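You operate a simulated robot arm through the tools that you are given. There is no shell and no other tool.

You are at the controls of a simulated robot arm. One attempt, no reset.

Task
Set all four holder knobs on the boom to the angle card and lock them.
Fine: the white lever frees the holders; the boom valve stays shut. Where these are worked on the way, their far stop is far enough and under half their travel is too little: white lever.

It is judged by the outcome, as a careful person would: the job done as asked, and still so three seconds after it is handed in. It fails if anything else is knocked over, pushed out of place, dropped, spilled or broken.

Robot
A 6-joint arm with a two-finger gripper, fixed in place. Base frame: the origin is at the foot of the arm, x ahead of it, y to its left, z up. Units: m, degrees, N and s.
Its first joint turns from -166.0 to 166.0 degrees. Payload 3.43 kg.
Tool frame: the origin (TCP) lies between the finger pads and is the grasp point; the fingertips stand 0.02 m ahead of it; z points along the fingers, y is the line along which they close. The gripper opens to 0.19 m. The gripper's body begins 0.248 m behind the TCP.
Orientation is told as [roll, pitch, yaw] about the base's x, y, z axes, in that order, counted from this pose: with the fingers straight down and closing along the base's y, the tool's x points along the base's -x, its y along +y and its z along -z.

Tools
- The arm moves only by the tool jog_arm. Its argument "rows" is a list that holds one entry, the list of rows, each a list of 6 numbers: the shift along the tool's x, y, z in units of 40 mm (1.0 is 40 mm), then the turn, a rotation vector about the tool's x, y, z in units of 6 degrees (1.0 is 6 degrees). In form: [[[x, y, z, rx, ry, rz], ...]]. A call has 1 to 20 rows; each row shifts and turns the commanded pose from where the row before left it, along the tool's axes as they then stand. "gripper" is the gripper command, from -1 (fully open) to 1 (shut), values between in proportion, set as the call begins (left out, the last holds). A call with a number of a shift or a turn outside -1 to 1 is refused whole. Each row takes 0.2 s and may step no farther than 0.05 m and 8.6 degrees from the row before; otherwise, or with a gripper value out of range, the whole call is refused. Where a pose cannot be reached the arm comes as near as it can. A force on the tool above 40 N (or 10 N above the force at the start of the call, whichever is more), or a blocked arm, ends the call early, and 0.2 s more pass. The fingers move at their own pace (about 0.045 m/s each) and stop on an object; they squeeze with about 28 N. The grip force told is the motor's: it shows also when the fingers shut on nothing. Time passes only in rows, and 0.2 s behind the last, so rows that do not move let the fingers close. It gives the time, the measured TCP pose, the force on the tool (base axes), the opening and the grip force at its end, in the units of the frame above (readings bear some noise), with the torque about the TCP (base axes, N m) and any sound that the robot's microphone picked up, and new pictures: "views" is both (left out), scene, wrist or none.
- Cameras (640 x 400 px; columns grow to the right, rows downward): "scene" is fixed at [0.0533, 0.6477, 1.5306]; the picture's right is [-0.43, -0.90, 0.00], its down [-0.35, 0.17, -0.92] and it looks along [0.83, -0.40, -0.39] (base axes); focal length 310 px, centre (320, 200). "wrist" rides on the gripper at [0.07, -0.008, -0.288] in the tool frame; the picture's right is [0.12, 0.99, 0.00], its down [-0.96, 0.12, -0.25] and it looks along [-0.25, 0.03, 0.97] (tool axes); focal length 261 px, centre (320, 200). There is no depth. A picture from a camera that has moved, and an enlarged one, comes with that camera's place and axes in the base frame and with its lens.
- raise_lower(by): slides the trunk up (or, below 0, down) by that many m; the arm rides with it, the base frame stays. It gives what a move gives, with no picture.
- enlarge(camera, box): a new picture of the part [left, top, right, bottom] of that camera's present view, enlarged. It takes no simulated time.
- close_job(): hands the job in; it is judged then, once.

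Nothing tells you positions but the pictures and the camera data. Unless the task says otherwise, let go and move clear before handing in.

The tools are called as a command line: name --argument value ..., lists and objects as JSON in quotes. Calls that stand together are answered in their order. jog_arm: Moves the arm, as the interface text tells. Its arguments: {"type":"object","properties":{"rows":{"type":"array","items":{"type":"array","items":{"type":"array","items":{"type":"number"}}}},"gripper":{"type":"number"},"views":{"type":"string","enum":["both","scene","wrist","none"]}},"required":["rows"]} The other tools are called the same way: raise_lower (by) slides the trunk up or down; enlarge (camera, box) takes an enlarged picture of a part of a camera's view; close_job () hands the job in.

At the start:

```text
clock: 0.0
eef_pos: [0.7139, -0.0768, 1.2377]
orientation: [0.0, 0.0, 0.0]
contact_force: [-0.4, -0.7, -0.1]
moment: [0.02, 0.01, -0.01]
opening: 0.19
grasp_force: 0.1
trunk travel left (down, up): [-0.175, 0.065]
```

scene: 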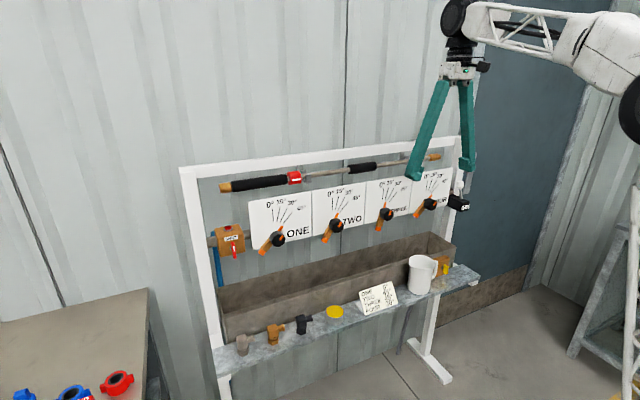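
wrist: 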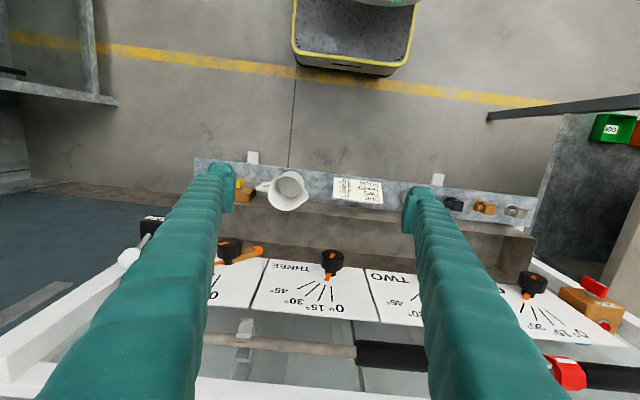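

I see a frame with four dial plates (ONE to FOUR), each with a black knob and an orange lever, a card on the shelf, a white lever near the right post, and a valve on the left. I'll enlarge parts of the views before moving anything.

enlarge --camera "scene" --box '[340, 270, 420, 320]'

enlarge --camera "scene" --box '[240, 160, 400, 260]'

enlarge --camera "scene" --box '[360, 140, 490, 221]'

enlarge --camera "wrist" --box '[320, 170, 400, 220]'

enlarge --camera "scene" --box '[180, 150, 340, 250]'

```text
8.00 times, centred on (380, 295) of scene
camera zoom: at [0.0533, 0.6477, 1.5306], right [-0.43, -0.9, 0.0], down [-0.35, 0.17, -0.92], along [0.83, -0.4, -0.39], focal length 2480 px, centre (-160, -560)
```

zoom: 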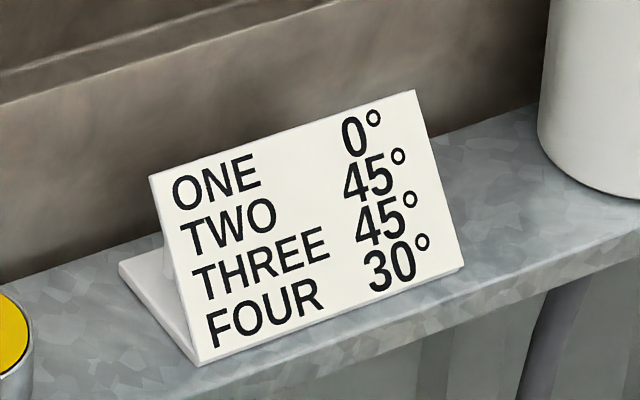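

```text
4.00 times, centred on (320, 210) of scene
camera zoom: at [0.0533, 0.6477, 1.5306], right [-0.43, -0.9, 0.0], down [-0.35, 0.17, -0.92], along [0.83, -0.4, -0.39], focal length 1240 px, centre (320, 160)
```

zoom: 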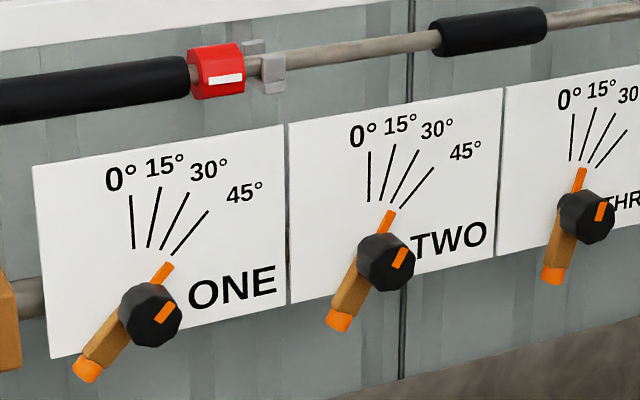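

```text
4.92 times, centred on (425, 180) of scene
camera zoom: at [0.0533, 0.6477, 1.5306], right [-0.43, -0.9, 0.0], down [-0.35, 0.17, -0.92], along [0.83, -0.4, -0.39], focal length 1526 px, centre (-197, 296)
```

zoom: 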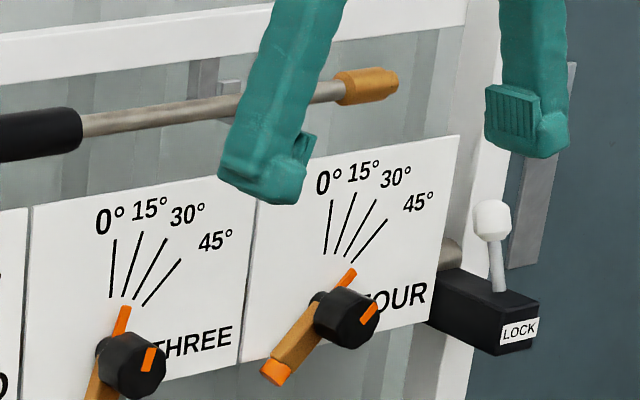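

```text
8.00 times, centred on (360, 195) of wrist
camera zoom: at [0.6461, -0.0846, 1.5251], right [-0.12, 0.99, 0.0], down [0.96, 0.12, 0.25], along [0.25, 0.03, -0.97], focal length 2085 px, centre (0, 240)
```

zoom: 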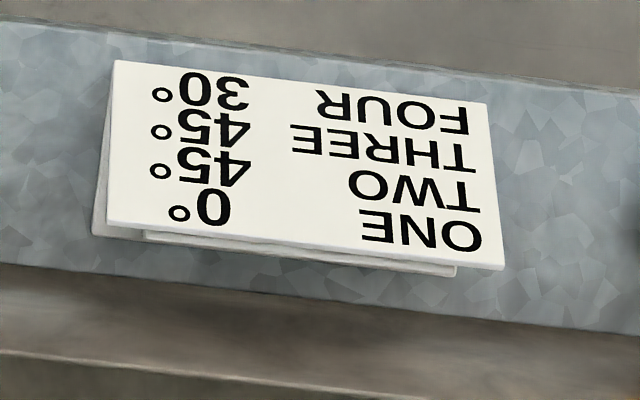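

```text
4.00 times, centred on (260, 200) of scene
camera zoom: at [0.0533, 0.6477, 1.5306], right [-0.43, -0.9, 0.0], down [-0.35, 0.17, -0.92], along [0.83, -0.4, -0.39], focal length 1240 px, centre (560, 200)
```

zoom: 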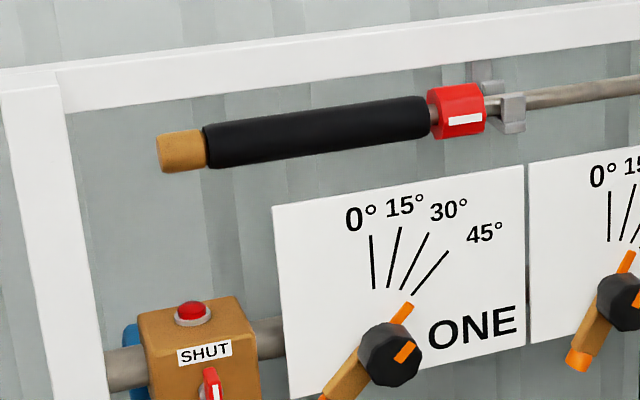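

The card reads ONE 0°, TWO 45°, THREE 45° and FOUR 30°. The LOCK lever is at the right end of the boom and the SHUT valve is at the left. Next I'll enlarge the wrist view to triangulate positions.

enlarge --camera "wrist" --box '[440, 230, 640, 355]'

enlarge --camera "wrist" --box '[120, 210, 280, 310]'

enlarge --camera "wrist" --box '[260, 230, 420, 330]'

enlarge --camera "scene" --box '[430, 160, 490, 220]'

enlarge --camera "scene" --box '[180, 200, 260, 300]'

```text
3.20 times, centred on (540, 292) of wrist
camera zoom: at [0.6461, -0.0846, 1.5251], right [-0.12, 0.99, 0.0], down [0.96, 0.12, 0.25], along [0.25, 0.03, -0.97], focal length 834 px, centre (-384, -96)
```

zoom: 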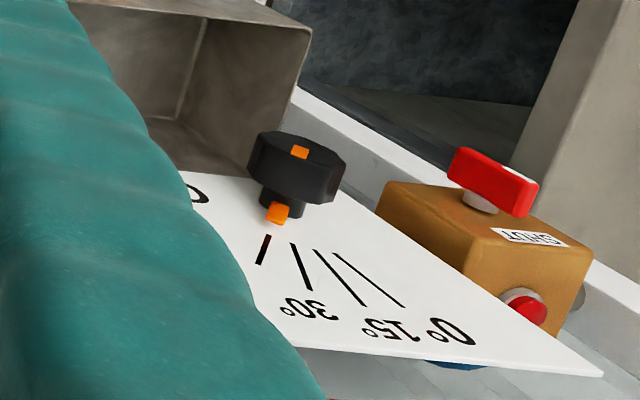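

```text
4.00 times, centred on (200, 260) of wrist
camera zoom: at [0.6461, -0.0846, 1.5251], right [-0.12, 0.99, 0.0], down [0.96, 0.12, 0.25], along [0.25, 0.03, -0.97], focal length 1043 px, centre (800, -40)
```

zoom: 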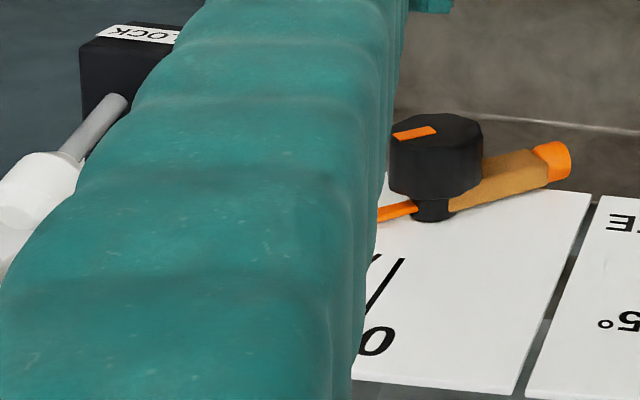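

```text
4.00 times, centred on (340, 280) of wrist
camera zoom: at [0.6461, -0.0846, 1.5251], right [-0.12, 0.99, 0.0], down [0.96, 0.12, 0.25], along [0.25, 0.03, -0.97], focal length 1043 px, centre (240, -120)
```

zoom: 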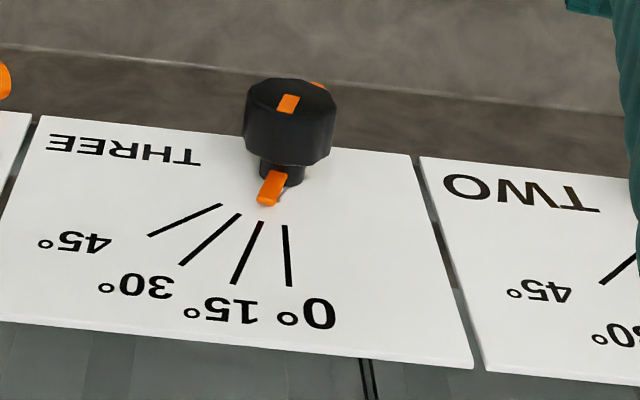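

```text
6.67 times, centred on (460, 190) of scene
camera zoom: at [0.0533, 0.6477, 1.5306], right [-0.43, -0.9, 0.0], down [-0.35, 0.17, -0.92], along [0.83, -0.4, -0.39], focal length 2067 px, centre (-613, 267)
```

zoom: 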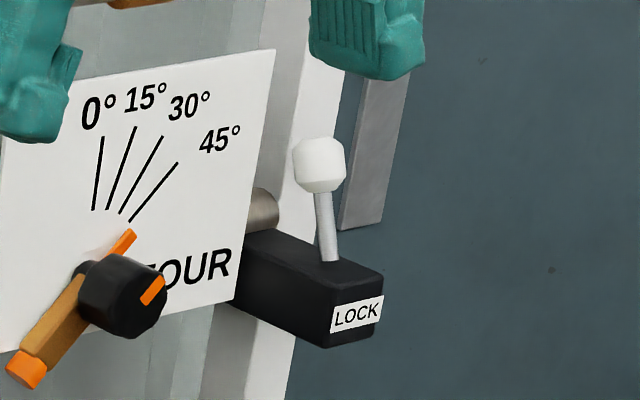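

```text
4.00 times, centred on (220, 250) of scene
camera zoom: at [0.0533, 0.6477, 1.5306], right [-0.43, -0.9, 0.0], down [-0.35, 0.17, -0.92], along [0.83, -0.4, -0.39], focal length 1240 px, centre (720, 0)
```

zoom: 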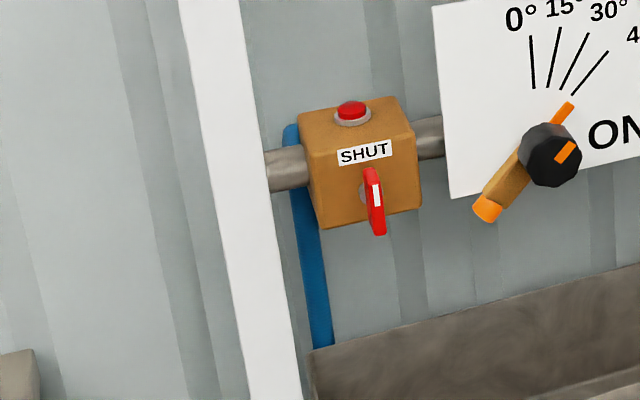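

Rough positions: the knob faces are near x≈0.885, z≈1.03, at y≈0.40, 0.185, -0.03 and -0.243. The white lever ball is near (0.915, -0.417, 1.08) and leans back. I'll turn the tool to point horizontally towards the panel, pivoting at the TCP and well clear of the frame.

jog_arm --rows '[[[0, 0, 0, 0, -1, 0], [0, 0, 0, 0, -1, 0], [0, 0, 0, 0, -1, 0], [0, 0, 0, 0, -1, 0], [0, 0, 0, 0, -1, 0]]]' --gripper -1

```text
clock: 1.2
eef_pos: [0.7169, -0.0763, 1.237]
orientation: [0.0, -30.1, 0.0]
contact_force: [0.9, -0.2, -0.7]
moment: [0.04, 0.12, 0.0]
opening: 0.1899
grasp_force: 0.1
trunk travel left (down, up): [-0.175, 0.065]
camera wrist: at [0.5124, -0.0844, 1.4512], right [-0.1, 0.99, -0.06], down [0.71, 0.12, 0.7], along [0.7, 0.03, -0.72], focal length 261 px, centre (320, 200)
```

scene: 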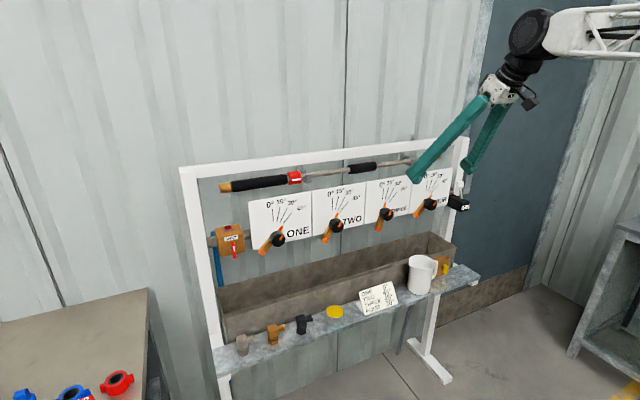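
wrist: 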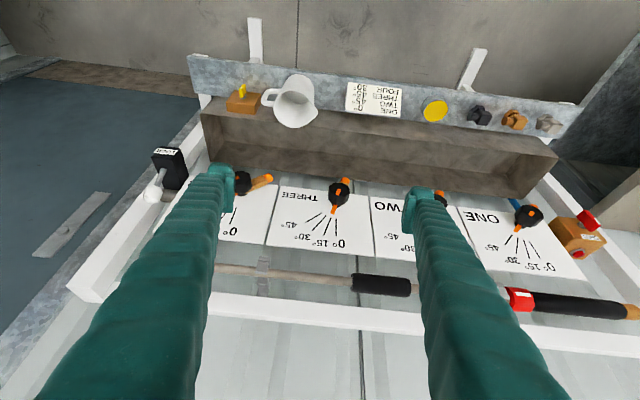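

The turn works as expected. I'll carry on to horizontal.

jog_arm --rows '[[[0, 0, 0, 0, -1, 0], [0, 0, 0, 0, -1, 0], [0, 0, 0, 0, -1, 0], [0, 0, 0, 0, -1, 0], [0, 0, 0, 0, -1, 0], [0, 0, 0, 0, -1, 0]]]'

```text
clock: 2.6
eef_pos: [0.7167, -0.0773, 1.2385]
orientation: [-0.1, -66.0, 0.0]
contact_force: [0.0, 0.0, -0.8]
moment: [0.04, -0.03, 0.01]
opening: 0.19
grasp_force: 0.1
trunk travel left (down, up): [-0.175, 0.065]
camera wrist: at [0.4246, -0.0842, 1.2901], right [-0.05, 0.99, -0.11], down [0.16, 0.12, 0.98], along [0.99, 0.03, -0.17], focal length 261 px, centre (320, 200)
```

scene: 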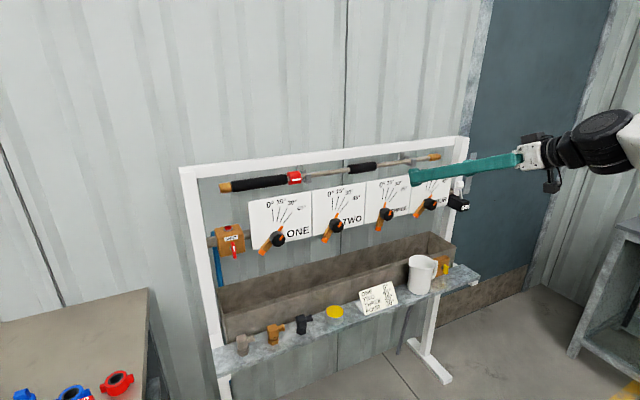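
wrist: 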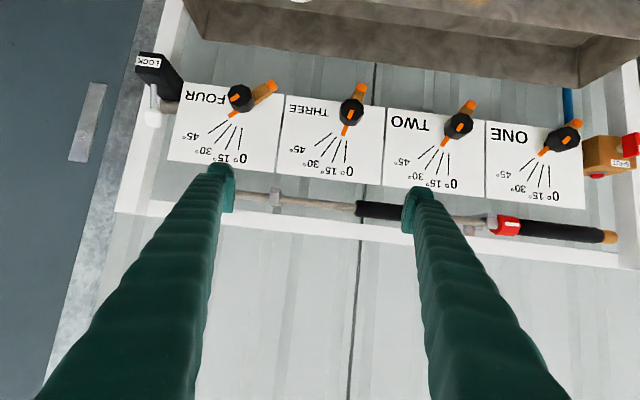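

The whole panel is now in view upside-down, as expected. I'll finish the last 24° and descend towards knob height.

jog_arm --rows '[[[0, 0, 0, 0, -1, 0], [0, 0, 0, 0, -1, 0], [0, 0, 0, 0, -1, 0], [0, 0, 0, 0, -1, 0], [0.9, 0, 0, 0, 0, 0], [0.9, 0, 0, 0, 0, 0], [0.9, 0, 0, 0, 0, 0], [0.9, 0, 0, 0, 0, 0], [0.9, 0, 0, 0, 0, 0]]]'

```text
clock: 4.6
eef_pos: [0.7795, -0.0999, 1.1531]
orientation: [-17.5, -89.9, 17.7]
contact_force: [0.0, -0.3, 0.3]
moment: [-0.02, 0.13, -0.03]
opening: 0.1901
grasp_force: 0.0
out of reach, approached as far as the arm can: row 6, 7, 8, 9
trunk travel left (down, up): [-0.175, 0.065]
camera wrist: at [0.4933, -0.1073, 1.0835], right [0.0, 0.99, -0.12], down [-0.25, 0.12, 0.96], along [0.97, 0.03, 0.24], focal length 261 px, centre (320, 200)
```

scene: 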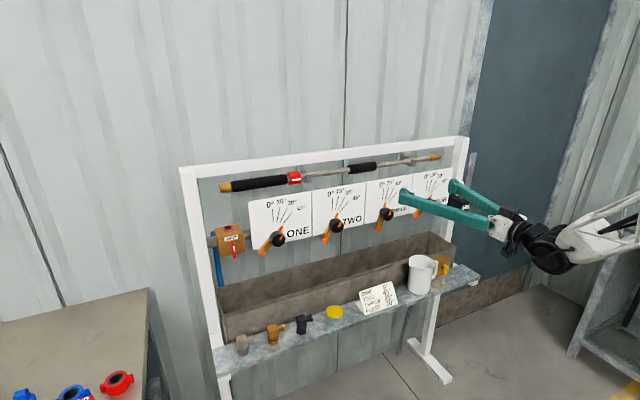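
wrist: 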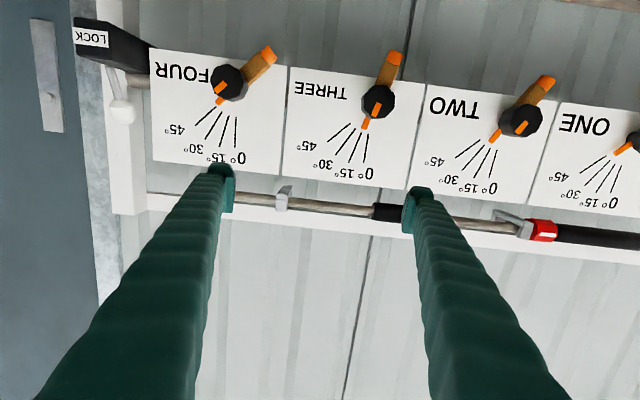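

At this height the arm couldn't stay so close to its base, so it slid forward to x≈0.78 with the orientation correct. I'll send a null row to check what is commanded, then lower the trunk to bring the tool to knob height.

jog_arm --rows '[[[0, 0, 0, 0, 0, 0]]]' --views "none"

enlarge --camera "wrist" --box '[20, 0, 180, 100]'

enlarge --camera "wrist" --box '[150, 40, 310, 140]'

enlarge --camera "wrist" --box '[290, 40, 450, 140]'

enlarge --camera "wrist" --box '[420, 60, 640, 197]'

```text
clock: 5.0
eef_pos: [0.7816, -0.0995, 1.1529]
orientation: [-2.6, -89.7, 2.7]
contact_force: [0.0, -0.5, -0.6]
moment: [0.0, 0.0, 0.03]
opening: 0.19
grasp_force: 0.2
trunk travel left (down, up): [-0.175, 0.065]
```

```text
4.00 times, centred on (100, 50) of wrist
camera zoom: at [0.4938, -0.1074, 1.0831], right [0.0, 0.99, -0.12], down [-0.24, 0.12, 0.96], along [0.97, 0.03, 0.24], focal length 1043 px, centre (1200, 800)
```

zoom: 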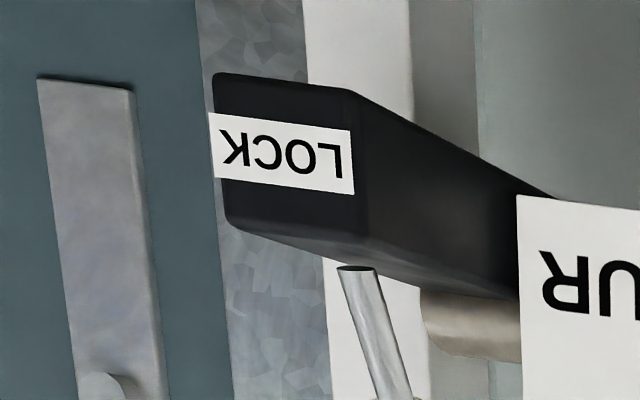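

```text
4.00 times, centred on (230, 90) of wrist
camera zoom: at [0.4938, -0.1074, 1.0831], right [0.0, 0.99, -0.12], down [-0.24, 0.12, 0.96], along [0.97, 0.03, 0.24], focal length 1043 px, centre (680, 640)
```

zoom: 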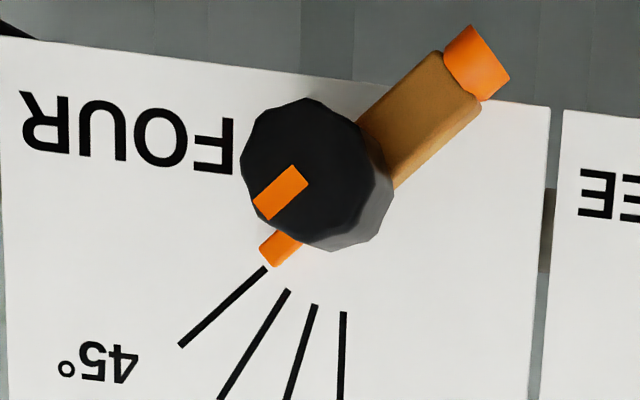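

```text
4.00 times, centred on (370, 90) of wrist
camera zoom: at [0.4938, -0.1074, 1.0831], right [0.0, 0.99, -0.12], down [-0.24, 0.12, 0.96], along [0.97, 0.03, 0.24], focal length 1043 px, centre (120, 640)
```

zoom: 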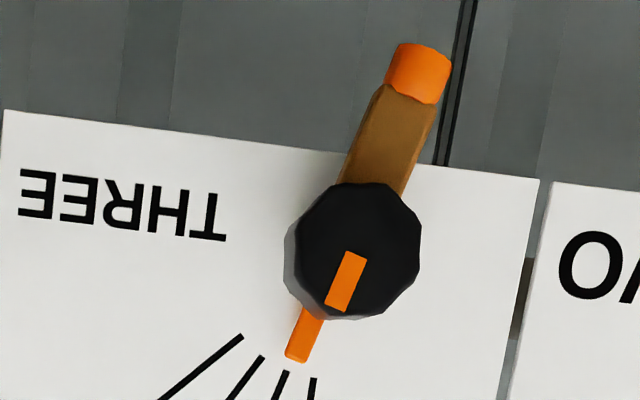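

```text
2.91 times, centred on (530, 128) of wrist
camera zoom: at [0.4938, -0.1074, 1.0831], right [0.0, 0.99, -0.12], down [-0.24, 0.12, 0.96], along [0.97, 0.03, 0.24], focal length 758 px, centre (-291, 408)
```

zoom: 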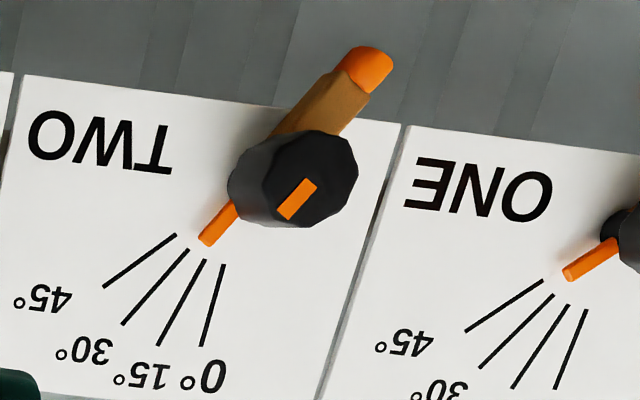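

The commanded pose follows where the arm actually is. The white lever leans back, away from the robot, so freeing it should mean pulling it towards me. I'll lower the trunk about 0.11 m to bring the tool to lever and knob height.

raise_lower --by -0.1

```text
clock: 6.3
eef_pos: [0.7808, -0.0999, 1.0528]
orientation: [-1.1, -89.7, 1.2]
contact_force: [0.0, -0.3, 0.0]
moment: [-0.04, 0.02, -0.01]
opening: 0.1901
grasp_force: 0.1
trunk travel left (down, up): [-0.075, 0.165]
```

Next I'll shift right, towards the lever at y≈-0.40 and slightly higher, staying in front of the panel.

jog_arm --rows '[[[-0.1, -0.95, 0, 0, 0, 0], [-0.1, -0.95, 0, 0, 0, 0], [-0.1, -0.95, 0, 0, 0, 0], [-0.1, -0.95, 0, 0, 0, 0], [-0.1, -0.95, 0, 0, 0, 0], [-0.1, -0.95, 0, 0, 0, 0], [-0.1, -0.95, 0, 0, 0, 0], [-0.1, -0.95, 0, 0, 0, 0]]]'

```text
clock: 8.1
eef_pos: [0.7799, -0.4052, 1.0854]
orientation: [-13.5, -89.8, 13.7]
contact_force: [0.1, -0.7, 0.9]
moment: [-0.01, 0.14, -0.1]
opening: 0.1898
grasp_force: 0.1
trunk travel left (down, up): [-0.075, 0.165]
camera wrist: at [0.4935, -0.4124, 1.0148], right [0.0, 0.99, -0.12], down [-0.24, 0.12, 0.96], along [0.97, 0.03, 0.24], focal length 261 px, centre (320, 200)
```

scene: 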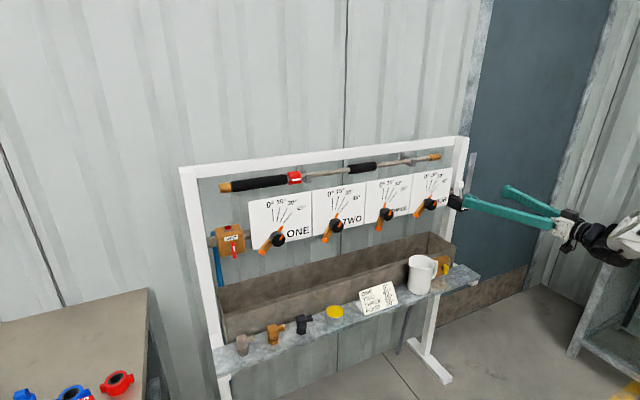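
wrist: 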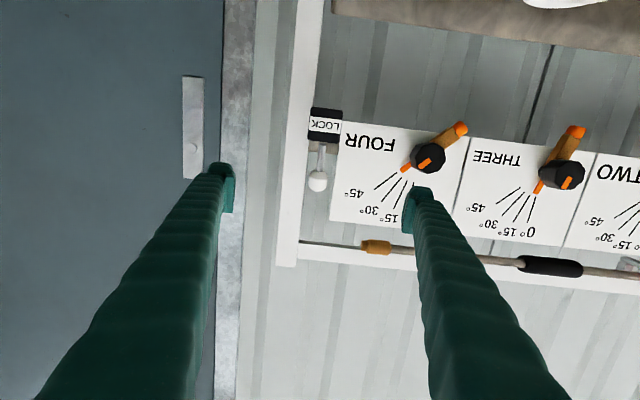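

enlarge --camera "wrist" --box '[280, 90, 376, 150]'

enlarge --camera "wrist" --box '[270, 110, 430, 210]'

enlarge --camera "scene" --box '[410, 150, 490, 220]'

```text
6.67 times, centred on (328, 120) of wrist
camera zoom: at [0.4935, -0.4124, 1.0148], right [0.0, 0.99, -0.12], down [-0.24, 0.12, 0.96], along [0.97, 0.03, 0.24], focal length 1738 px, centre (267, 733)
```

zoom: 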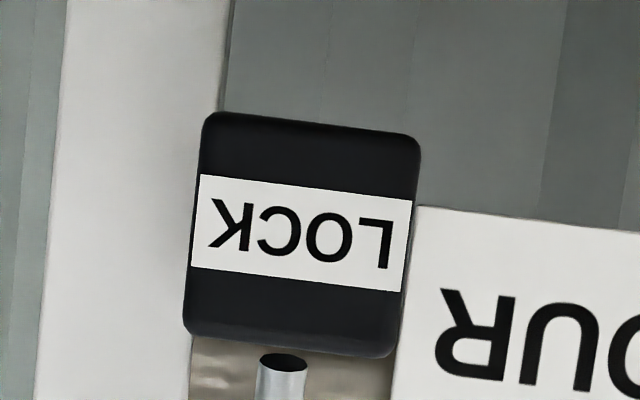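

```text
4.00 times, centred on (350, 160) of wrist
camera zoom: at [0.4935, -0.4124, 1.0148], right [0.0, 0.99, -0.12], down [-0.24, 0.12, 0.96], along [0.97, 0.03, 0.24], focal length 1043 px, centre (200, 360)
```

zoom: 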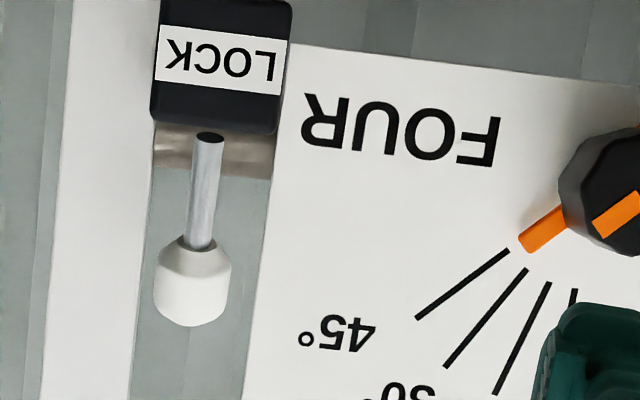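

```text
5.71 times, centred on (450, 185) of scene
camera zoom: at [0.0533, 0.6477, 1.5306], right [-0.43, -0.9, 0.0], down [-0.35, 0.17, -0.92], along [0.83, -0.4, -0.39], focal length 1772 px, centre (-423, 286)
```

zoom: 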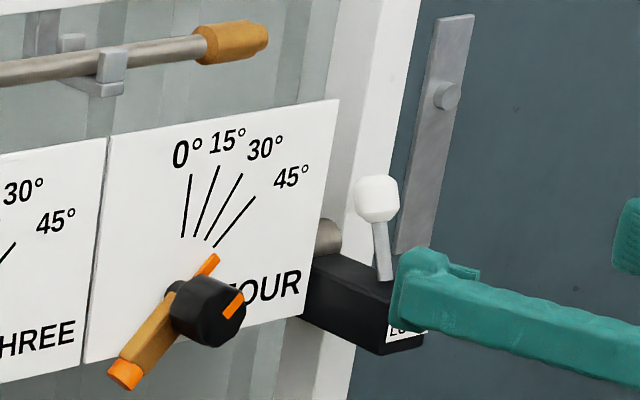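

The lever's ball is at about (0.901, -0.406, 1.084), with the box front at x≈0.846. I'm already lined up with it in y and z, so I'll narrow the fingers first and then go forward to straddle the ball.

jog_arm --rows '[[[0, 0, 0, 0, 0, 0], [0, 0, 0, 0, 0, 0], [0, 0, 0, 0, 0, 0], [0, 0, 0, 0, 0, 0], [0, 0, 0, 0, 0, 0], [0, 0, 0, 0, 0, 0], [0, 0, 0.6, 0, 0, 0], [0, 0, 0.6, 0, 0, 0], [0, 0, 0.4, 0, 0, 0]]]' --gripper 0.25

```text
clock: 10.1
eef_pos: [0.8449, -0.4051, 1.0846]
orientation: [-1.2, -89.8, 1.3]
contact_force: [-0.4, -0.1, 0.8]
moment: [0.01, 0.02, -0.01]
opening: 0.0713
grasp_force: 0.0
trunk travel left (down, up): [-0.075, 0.165]
camera wrist: at [0.5581, -0.4122, 1.0141], right [0.0, 0.99, -0.12], down [-0.24, 0.12, 0.96], along [0.97, 0.03, 0.24], focal length 261 px, centre (320, 200)
```

scene: 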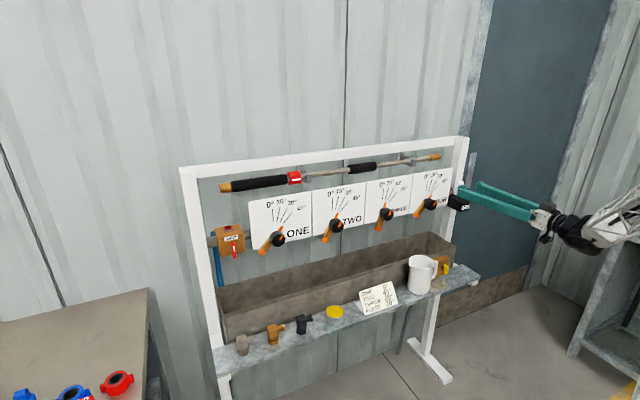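
wrist: 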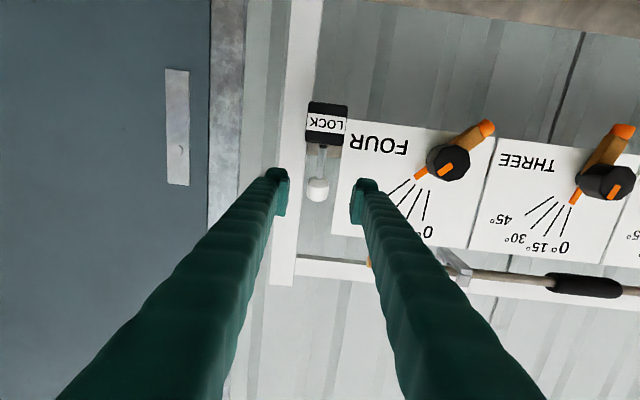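

The ball is centred between the fingers. I'll go forward 0.055 m to bring the pads around it.

jog_arm --rows '[[[0, -0.02, 0.5, 0, 0, 0], [0, 0, 0.5, 0, 0, 0], [0, 0, 0.4, 0, 0, 0]]]'

enlarge --camera "scene" --box '[410, 150, 490, 220]'

enlarge --camera "wrist" --box '[240, 90, 400, 240]'

```text
clock: 10.9
eef_pos: [0.9026, -0.4054, 1.0838]
orientation: [0.3, -89.8, -0.4]
contact_force: [-0.5, 0.6, 0.6]
moment: [0.01, 0.05, 0.0]
opening: 0.0715
grasp_force: 0.0
trunk travel left (down, up): [-0.075, 0.165]
camera wrist: at [0.6146, -0.4128, 1.0149], right [0.0, 0.99, -0.12], down [-0.24, 0.12, 0.96], along [0.97, 0.03, 0.24], focal length 261 px, centre (320, 200)
```

scene: 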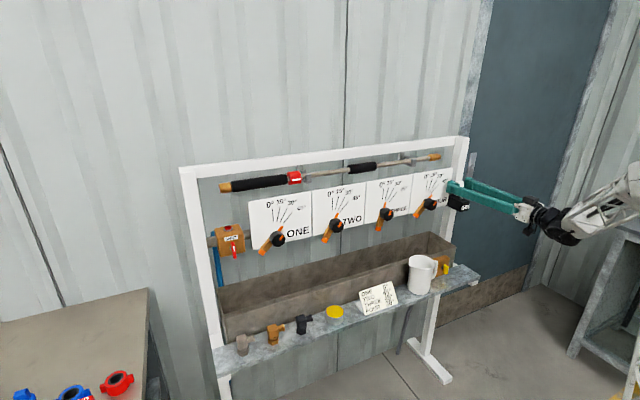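
wrist: 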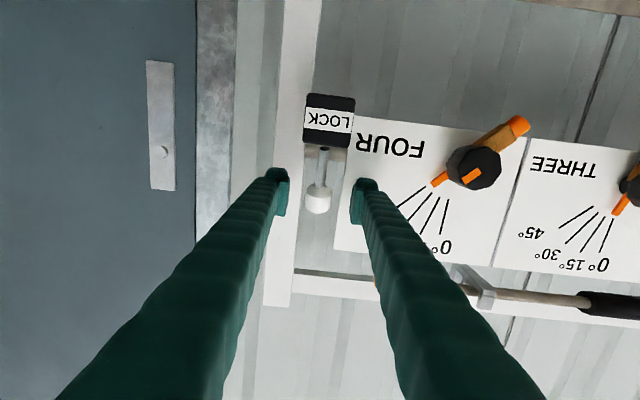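

```text
5.71 times, centred on (450, 185) of scene
camera zoom: at [0.0533, 0.6477, 1.5306], right [-0.43, -0.9, 0.0], down [-0.35, 0.17, -0.92], along [0.83, -0.4, -0.39], focal length 1772 px, centre (-423, 286)
```

zoom: 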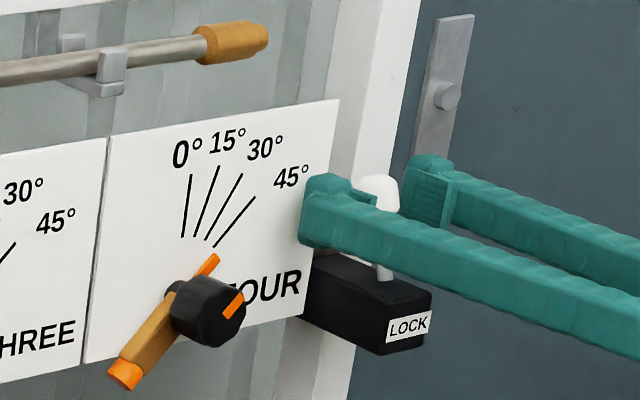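

```text
2.67 times, centred on (320, 165) of wrist
camera zoom: at [0.6146, -0.4128, 1.0149], right [0.0, 0.99, -0.12], down [-0.24, 0.12, 0.96], along [0.97, 0.03, 0.24], focal length 695 px, centre (320, 293)
```

zoom: 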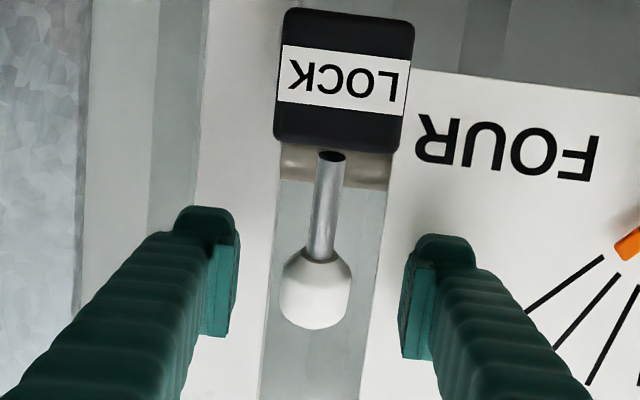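

The fingers straddle the ball, so I'll close on it.

jog_arm --rows '[[[0, 0, 0, 0, 0, 0], [0, 0, 0, 0, 0, 0], [0, 0, 0, 0, 0, 0], [0, 0, 0, 0, 0, 0], [0, 0, 0, 0, 0, 0]]]' --gripper 1

enlarge --camera "wrist" --box '[240, 90, 400, 240]'

```text
clock: 12.1
eef_pos: [0.9023, -0.4066, 1.0836]
orientation: [16.3, -89.9, -16.4]
contact_force: [2.5, -21.9, 2.6]
moment: [-0.05, -0.05, -0.17]
opening: 0.0276
grasp_force: 45.4
trunk travel left (down, up): [-0.075, 0.165]
camera wrist: at [0.6143, -0.4141, 1.0146], right [0.0, 0.99, -0.12], down [-0.24, 0.11, 0.96], along [0.97, 0.03, 0.24], focal length 261 px, centre (320, 200)
```

scene: 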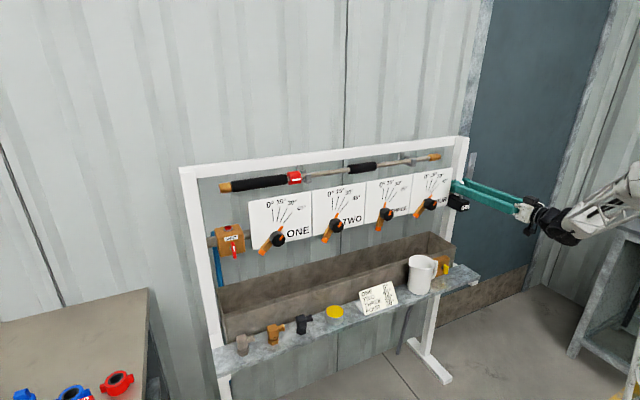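
wrist: 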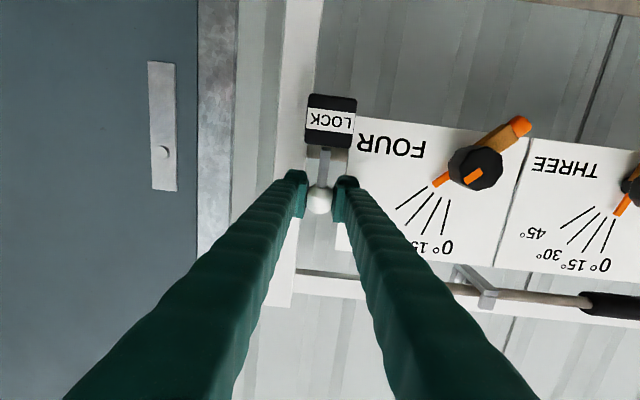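

```text
2.67 times, centred on (320, 165) of wrist
camera zoom: at [0.6143, -0.4141, 1.0146], right [0.0, 0.99, -0.12], down [-0.24, 0.11, 0.96], along [0.97, 0.03, 0.24], focal length 695 px, centre (320, 293)
```

zoom: 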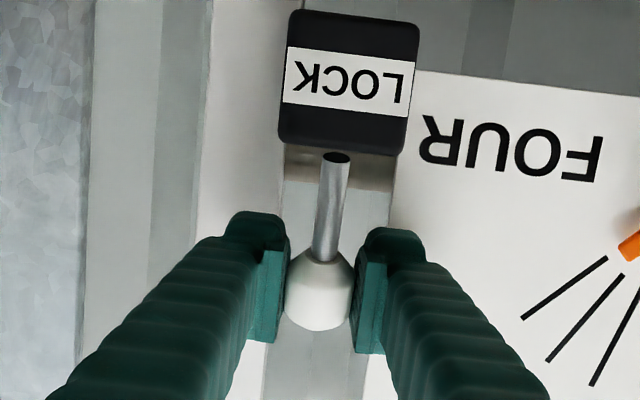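

The ball is gripped, but with a sideways load of about 22 N. I'll nudge to -y to centre it, then begin pulling towards the robot.

jog_arm --rows '[[[0, -0.04, 0, 0, 0, 0], [0, -0.02, 0, 0, 0, 0]]]' --views "none"

```text
clock: 12.7
eef_pos: [0.9016, -0.4074, 1.0843]
orientation: [2.5, -89.9, -2.3]
contact_force: [-9.4, -12.5, 3.5]
moment: [0.06, 0.56, -0.09]
opening: 0.0277
grasp_force: 45.3
trunk travel left (down, up): [-0.075, 0.165]
```

jog_arm --rows '[[[-0.056, -0.03, -0.177, 0, 0, 0], [-0.04, 0, -0.181, 0, 0, 0], [-0.024, 0, -0.184, 0, 0, 0], [-0.008, 0, -0.185, 0, 0, 0]]]'

enlarge --camera "wrist" --box '[240, 90, 400, 240]'

enlarge --camera "scene" --box '[410, 150, 490, 220]'

```text
clock: 13.7
eef_pos: [0.8725, -0.4068, 1.0886]
orientation: [-4.6, -89.6, 4.8]
contact_force: [20.9, 13.2, -2.5]
moment: [0.05, -1.26, 0.12]
opening: 0.0285
grasp_force: 45.1
trunk travel left (down, up): [-0.075, 0.165]
camera wrist: at [0.5854, -0.4154, 1.0196], right [0.0, 0.99, -0.12], down [-0.24, 0.12, 0.96], along [0.97, 0.03, 0.24], focal length 261 px, centre (320, 200)
```

scene: 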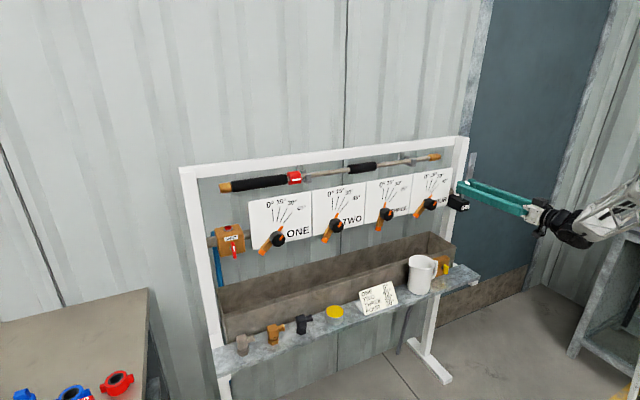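
wrist: 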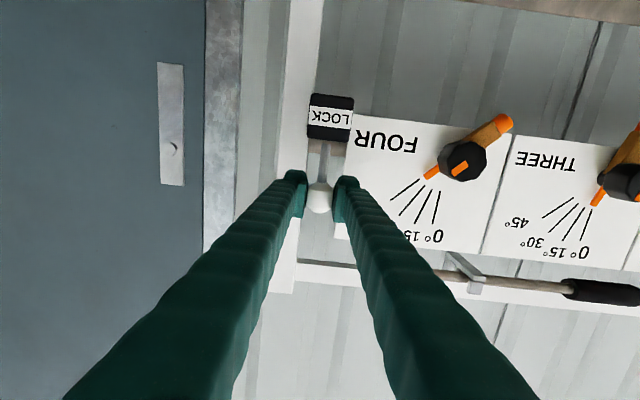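

```text
2.67 times, centred on (320, 165) of wrist
camera zoom: at [0.5854, -0.4154, 1.0196], right [0.0, 0.99, -0.12], down [-0.24, 0.12, 0.96], along [0.97, 0.03, 0.24], focal length 695 px, centre (320, 293)
```

zoom: 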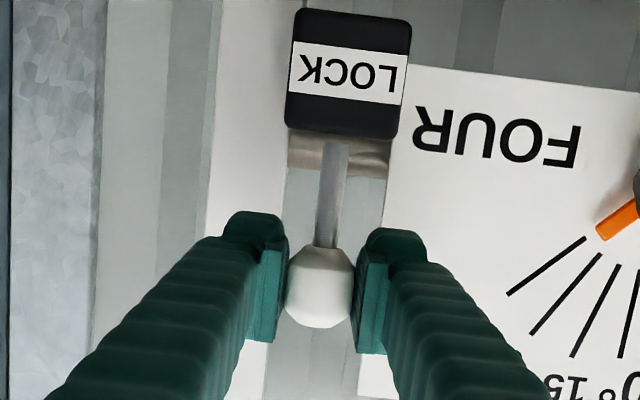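

```text
5.71 times, centred on (450, 185) of scene
camera zoom: at [0.0533, 0.6477, 1.5306], right [-0.43, -0.9, 0.0], down [-0.35, 0.17, -0.92], along [0.83, -0.4, -0.39], focal length 1772 px, centre (-423, 286)
```

zoom: 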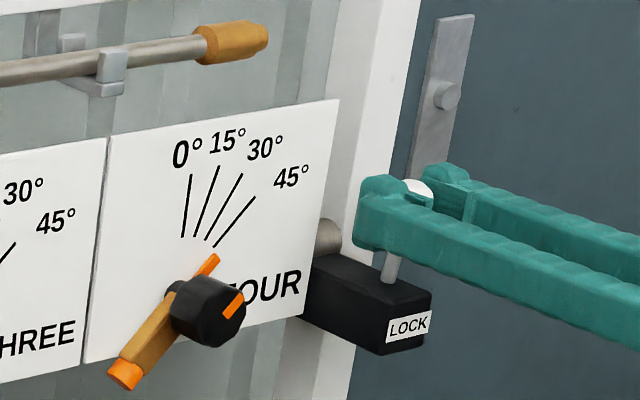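

The lever is following and is now near vertical with moderate resistance. I'll continue pulling along the arc towards the far stop.

jog_arm --rows '[[[0.008, 0.03, -0.185, 0, 0, 0], [0.024, 0, -0.184, 0, 0, 0], [0.04, 0, -0.181, 0, 0, 0], [0.056, 0, -0.177, 0, 0, 0]]]'

enlarge --camera "scene" --box '[410, 150, 490, 220]'

enlarge --camera "wrist" --box '[240, 90, 400, 240]'

```text
clock: 14.7
eef_pos: [0.8427, -0.407, 1.0855]
orientation: [-3.8, -89.7, 3.9]
contact_force: [17.8, 1.3, 7.6]
moment: [-0.02, 0.1, 0.04]
opening: 0.0246
grasp_force: 44.4
trunk travel left (down, up): [-0.075, 0.165]
camera wrist: at [0.5551, -0.4147, 1.0153], right [0.0, 0.99, -0.12], down [-0.24, 0.12, 0.96], along [0.97, 0.03, 0.24], focal length 261 px, centre (320, 200)
```

scene: 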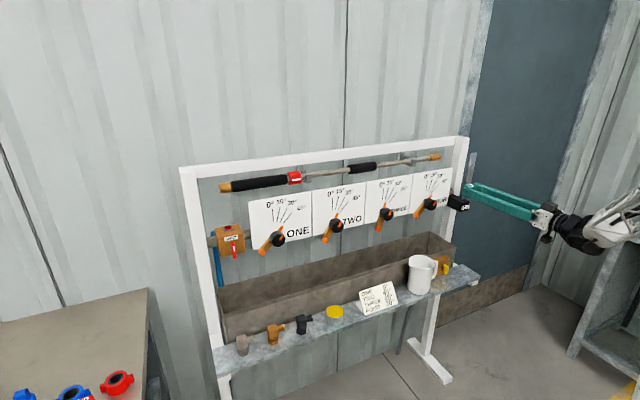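
wrist: 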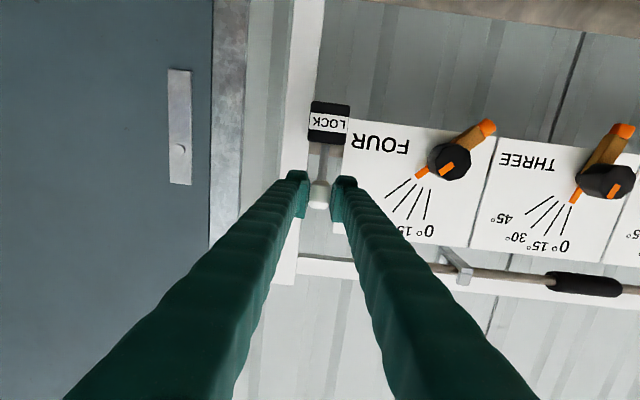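

```text
5.71 times, centred on (450, 185) of scene
camera zoom: at [0.0533, 0.6477, 1.5306], right [-0.43, -0.9, 0.0], down [-0.35, 0.17, -0.92], along [0.83, -0.4, -0.39], focal length 1772 px, centre (-423, 286)
```

zoom: 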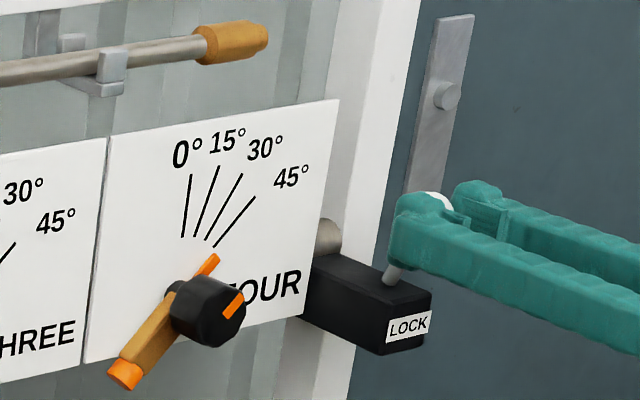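

```text
2.67 times, centred on (320, 165) of wrist
camera zoom: at [0.5551, -0.4147, 1.0153], right [0.0, 0.99, -0.12], down [-0.24, 0.12, 0.96], along [0.97, 0.03, 0.24], focal length 695 px, centre (320, 293)
```

zoom: 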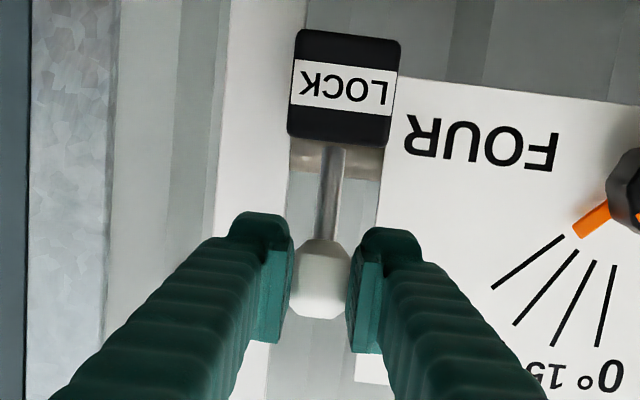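

jog_arm --rows '[[[0.06, 0, -0.15, 0, 0, 0], [0.06, 0, -0.15, 0, 0, 0]]]'

enlarge --camera "scene" --box '[430, 160, 490, 210]'

enlarge --camera "wrist" --box '[280, 120, 360, 220]'

```text
clock: 15.3
eef_pos: [0.8322, -0.4069, 1.0798]
orientation: [-0.3, -89.8, 0.4]
contact_force: [0.0, 0.3, 0.3]
moment: [0.03, 0.01, -0.01]
opening: 0.0
grasp_force: 34.4
trunk travel left (down, up): [-0.075, 0.165]
camera wrist: at [0.5439, -0.4141, 1.0102], right [0.0, 0.99, -0.12], down [-0.24, 0.12, 0.96], along [0.97, 0.03, 0.24], focal length 261 px, centre (320, 200)
```

scene: 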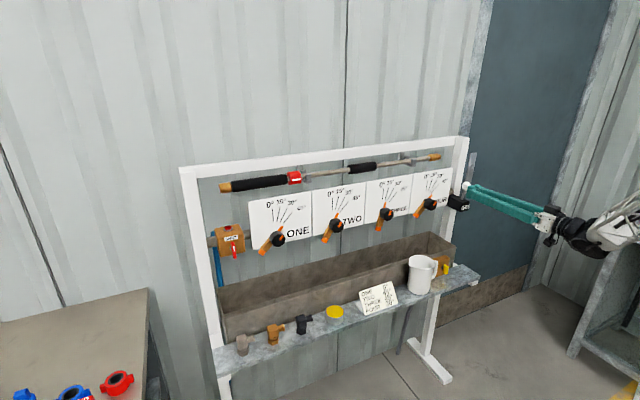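
wrist: 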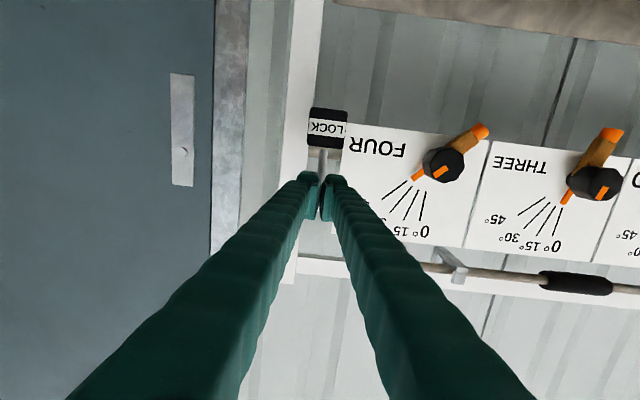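

```text
8.00 times, centred on (460, 185) of scene
camera zoom: at [0.0533, 0.6477, 1.5306], right [-0.43, -0.9, 0.0], down [-0.35, 0.17, -0.92], along [0.83, -0.4, -0.39], focal length 2480 px, centre (-800, 320)
```

zoom: 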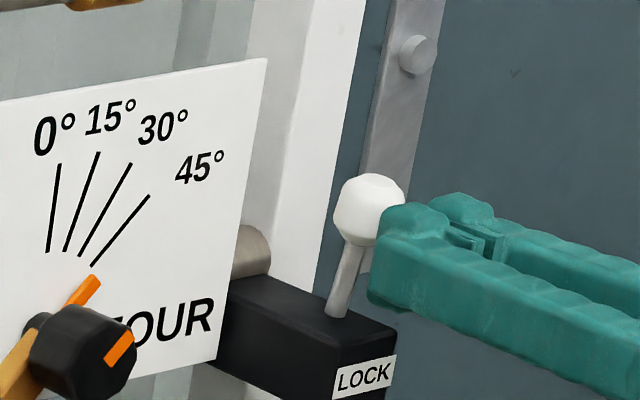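

```text
4.00 times, centred on (320, 170) of wrist
camera zoom: at [0.5439, -0.4141, 1.0102], right [0.0, 0.99, -0.12], down [-0.24, 0.12, 0.96], along [0.97, 0.03, 0.24], focal length 1043 px, centre (320, 320)
```

zoom: 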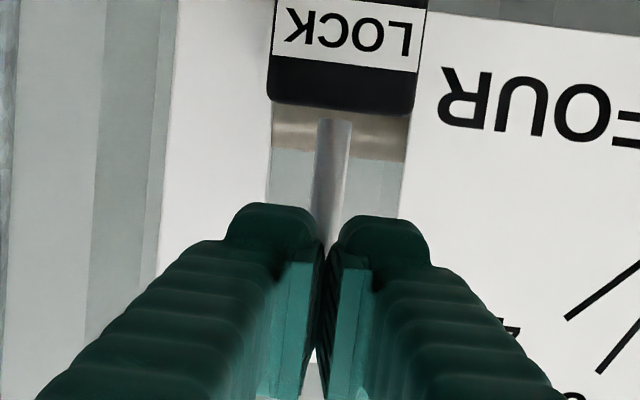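

The fingers slipped off the ball after it stopped near x≈0.871, so it has swung from leaning back to leaning forward. I'll back away and look closely at whether it's at its far stop.

jog_arm --rows '[[[0, 0, -0.8, 0, 0, 0], [0, 0, -0.8, 0, 0, 0]]]' --gripper 0.25

enlarge --camera "scene" --box '[440, 170, 480, 220]'

enlarge --camera "wrist" --box '[280, 90, 360, 220]'

```text
clock: 15.9
eef_pos: [0.7652, -0.4077, 1.0811]
orientation: [4.5, -89.8, -4.3]
contact_force: [0.1, 0.3, 0.2]
moment: [0.01, -0.11, 0.07]
opening: 0.0516
grasp_force: 0.0
trunk travel left (down, up): [-0.075, 0.165]
camera wrist: at [0.4787, -0.415, 1.0117], right [0.0, 0.99, -0.12], down [-0.24, 0.11, 0.96], along [0.97, 0.03, 0.24], focal length 261 px, centre (320, 200)
```

scene: 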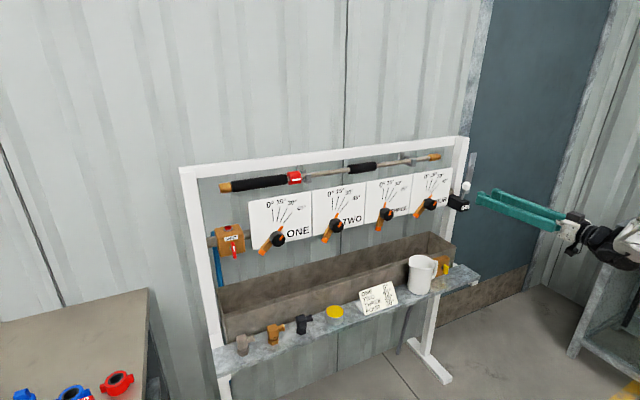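
wrist: 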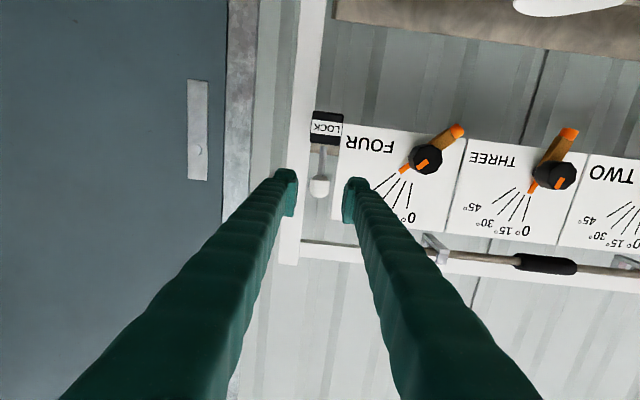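

```text
8.00 times, centred on (460, 195) of scene
camera zoom: at [0.0533, 0.6477, 1.5306], right [-0.43, -0.9, 0.0], down [-0.35, 0.17, -0.92], along [0.83, -0.4, -0.39], focal length 2480 px, centre (-800, 240)
```

zoom: 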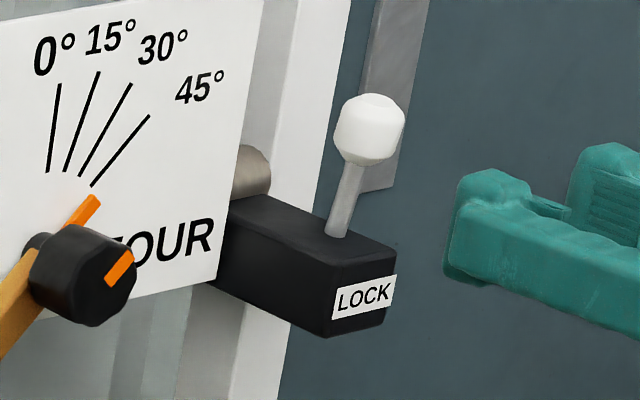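

```text
3.08 times, centred on (320, 155) of wrist
camera zoom: at [0.4787, -0.415, 1.0117], right [0.0, 0.99, -0.12], down [-0.24, 0.11, 0.96], along [0.97, 0.03, 0.24], focal length 802 px, centre (320, 338)
```

zoom: 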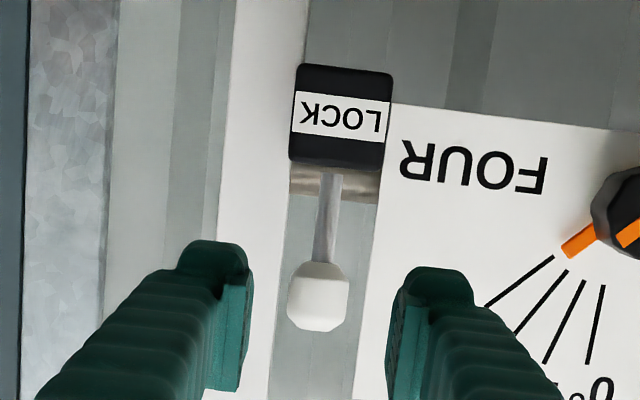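

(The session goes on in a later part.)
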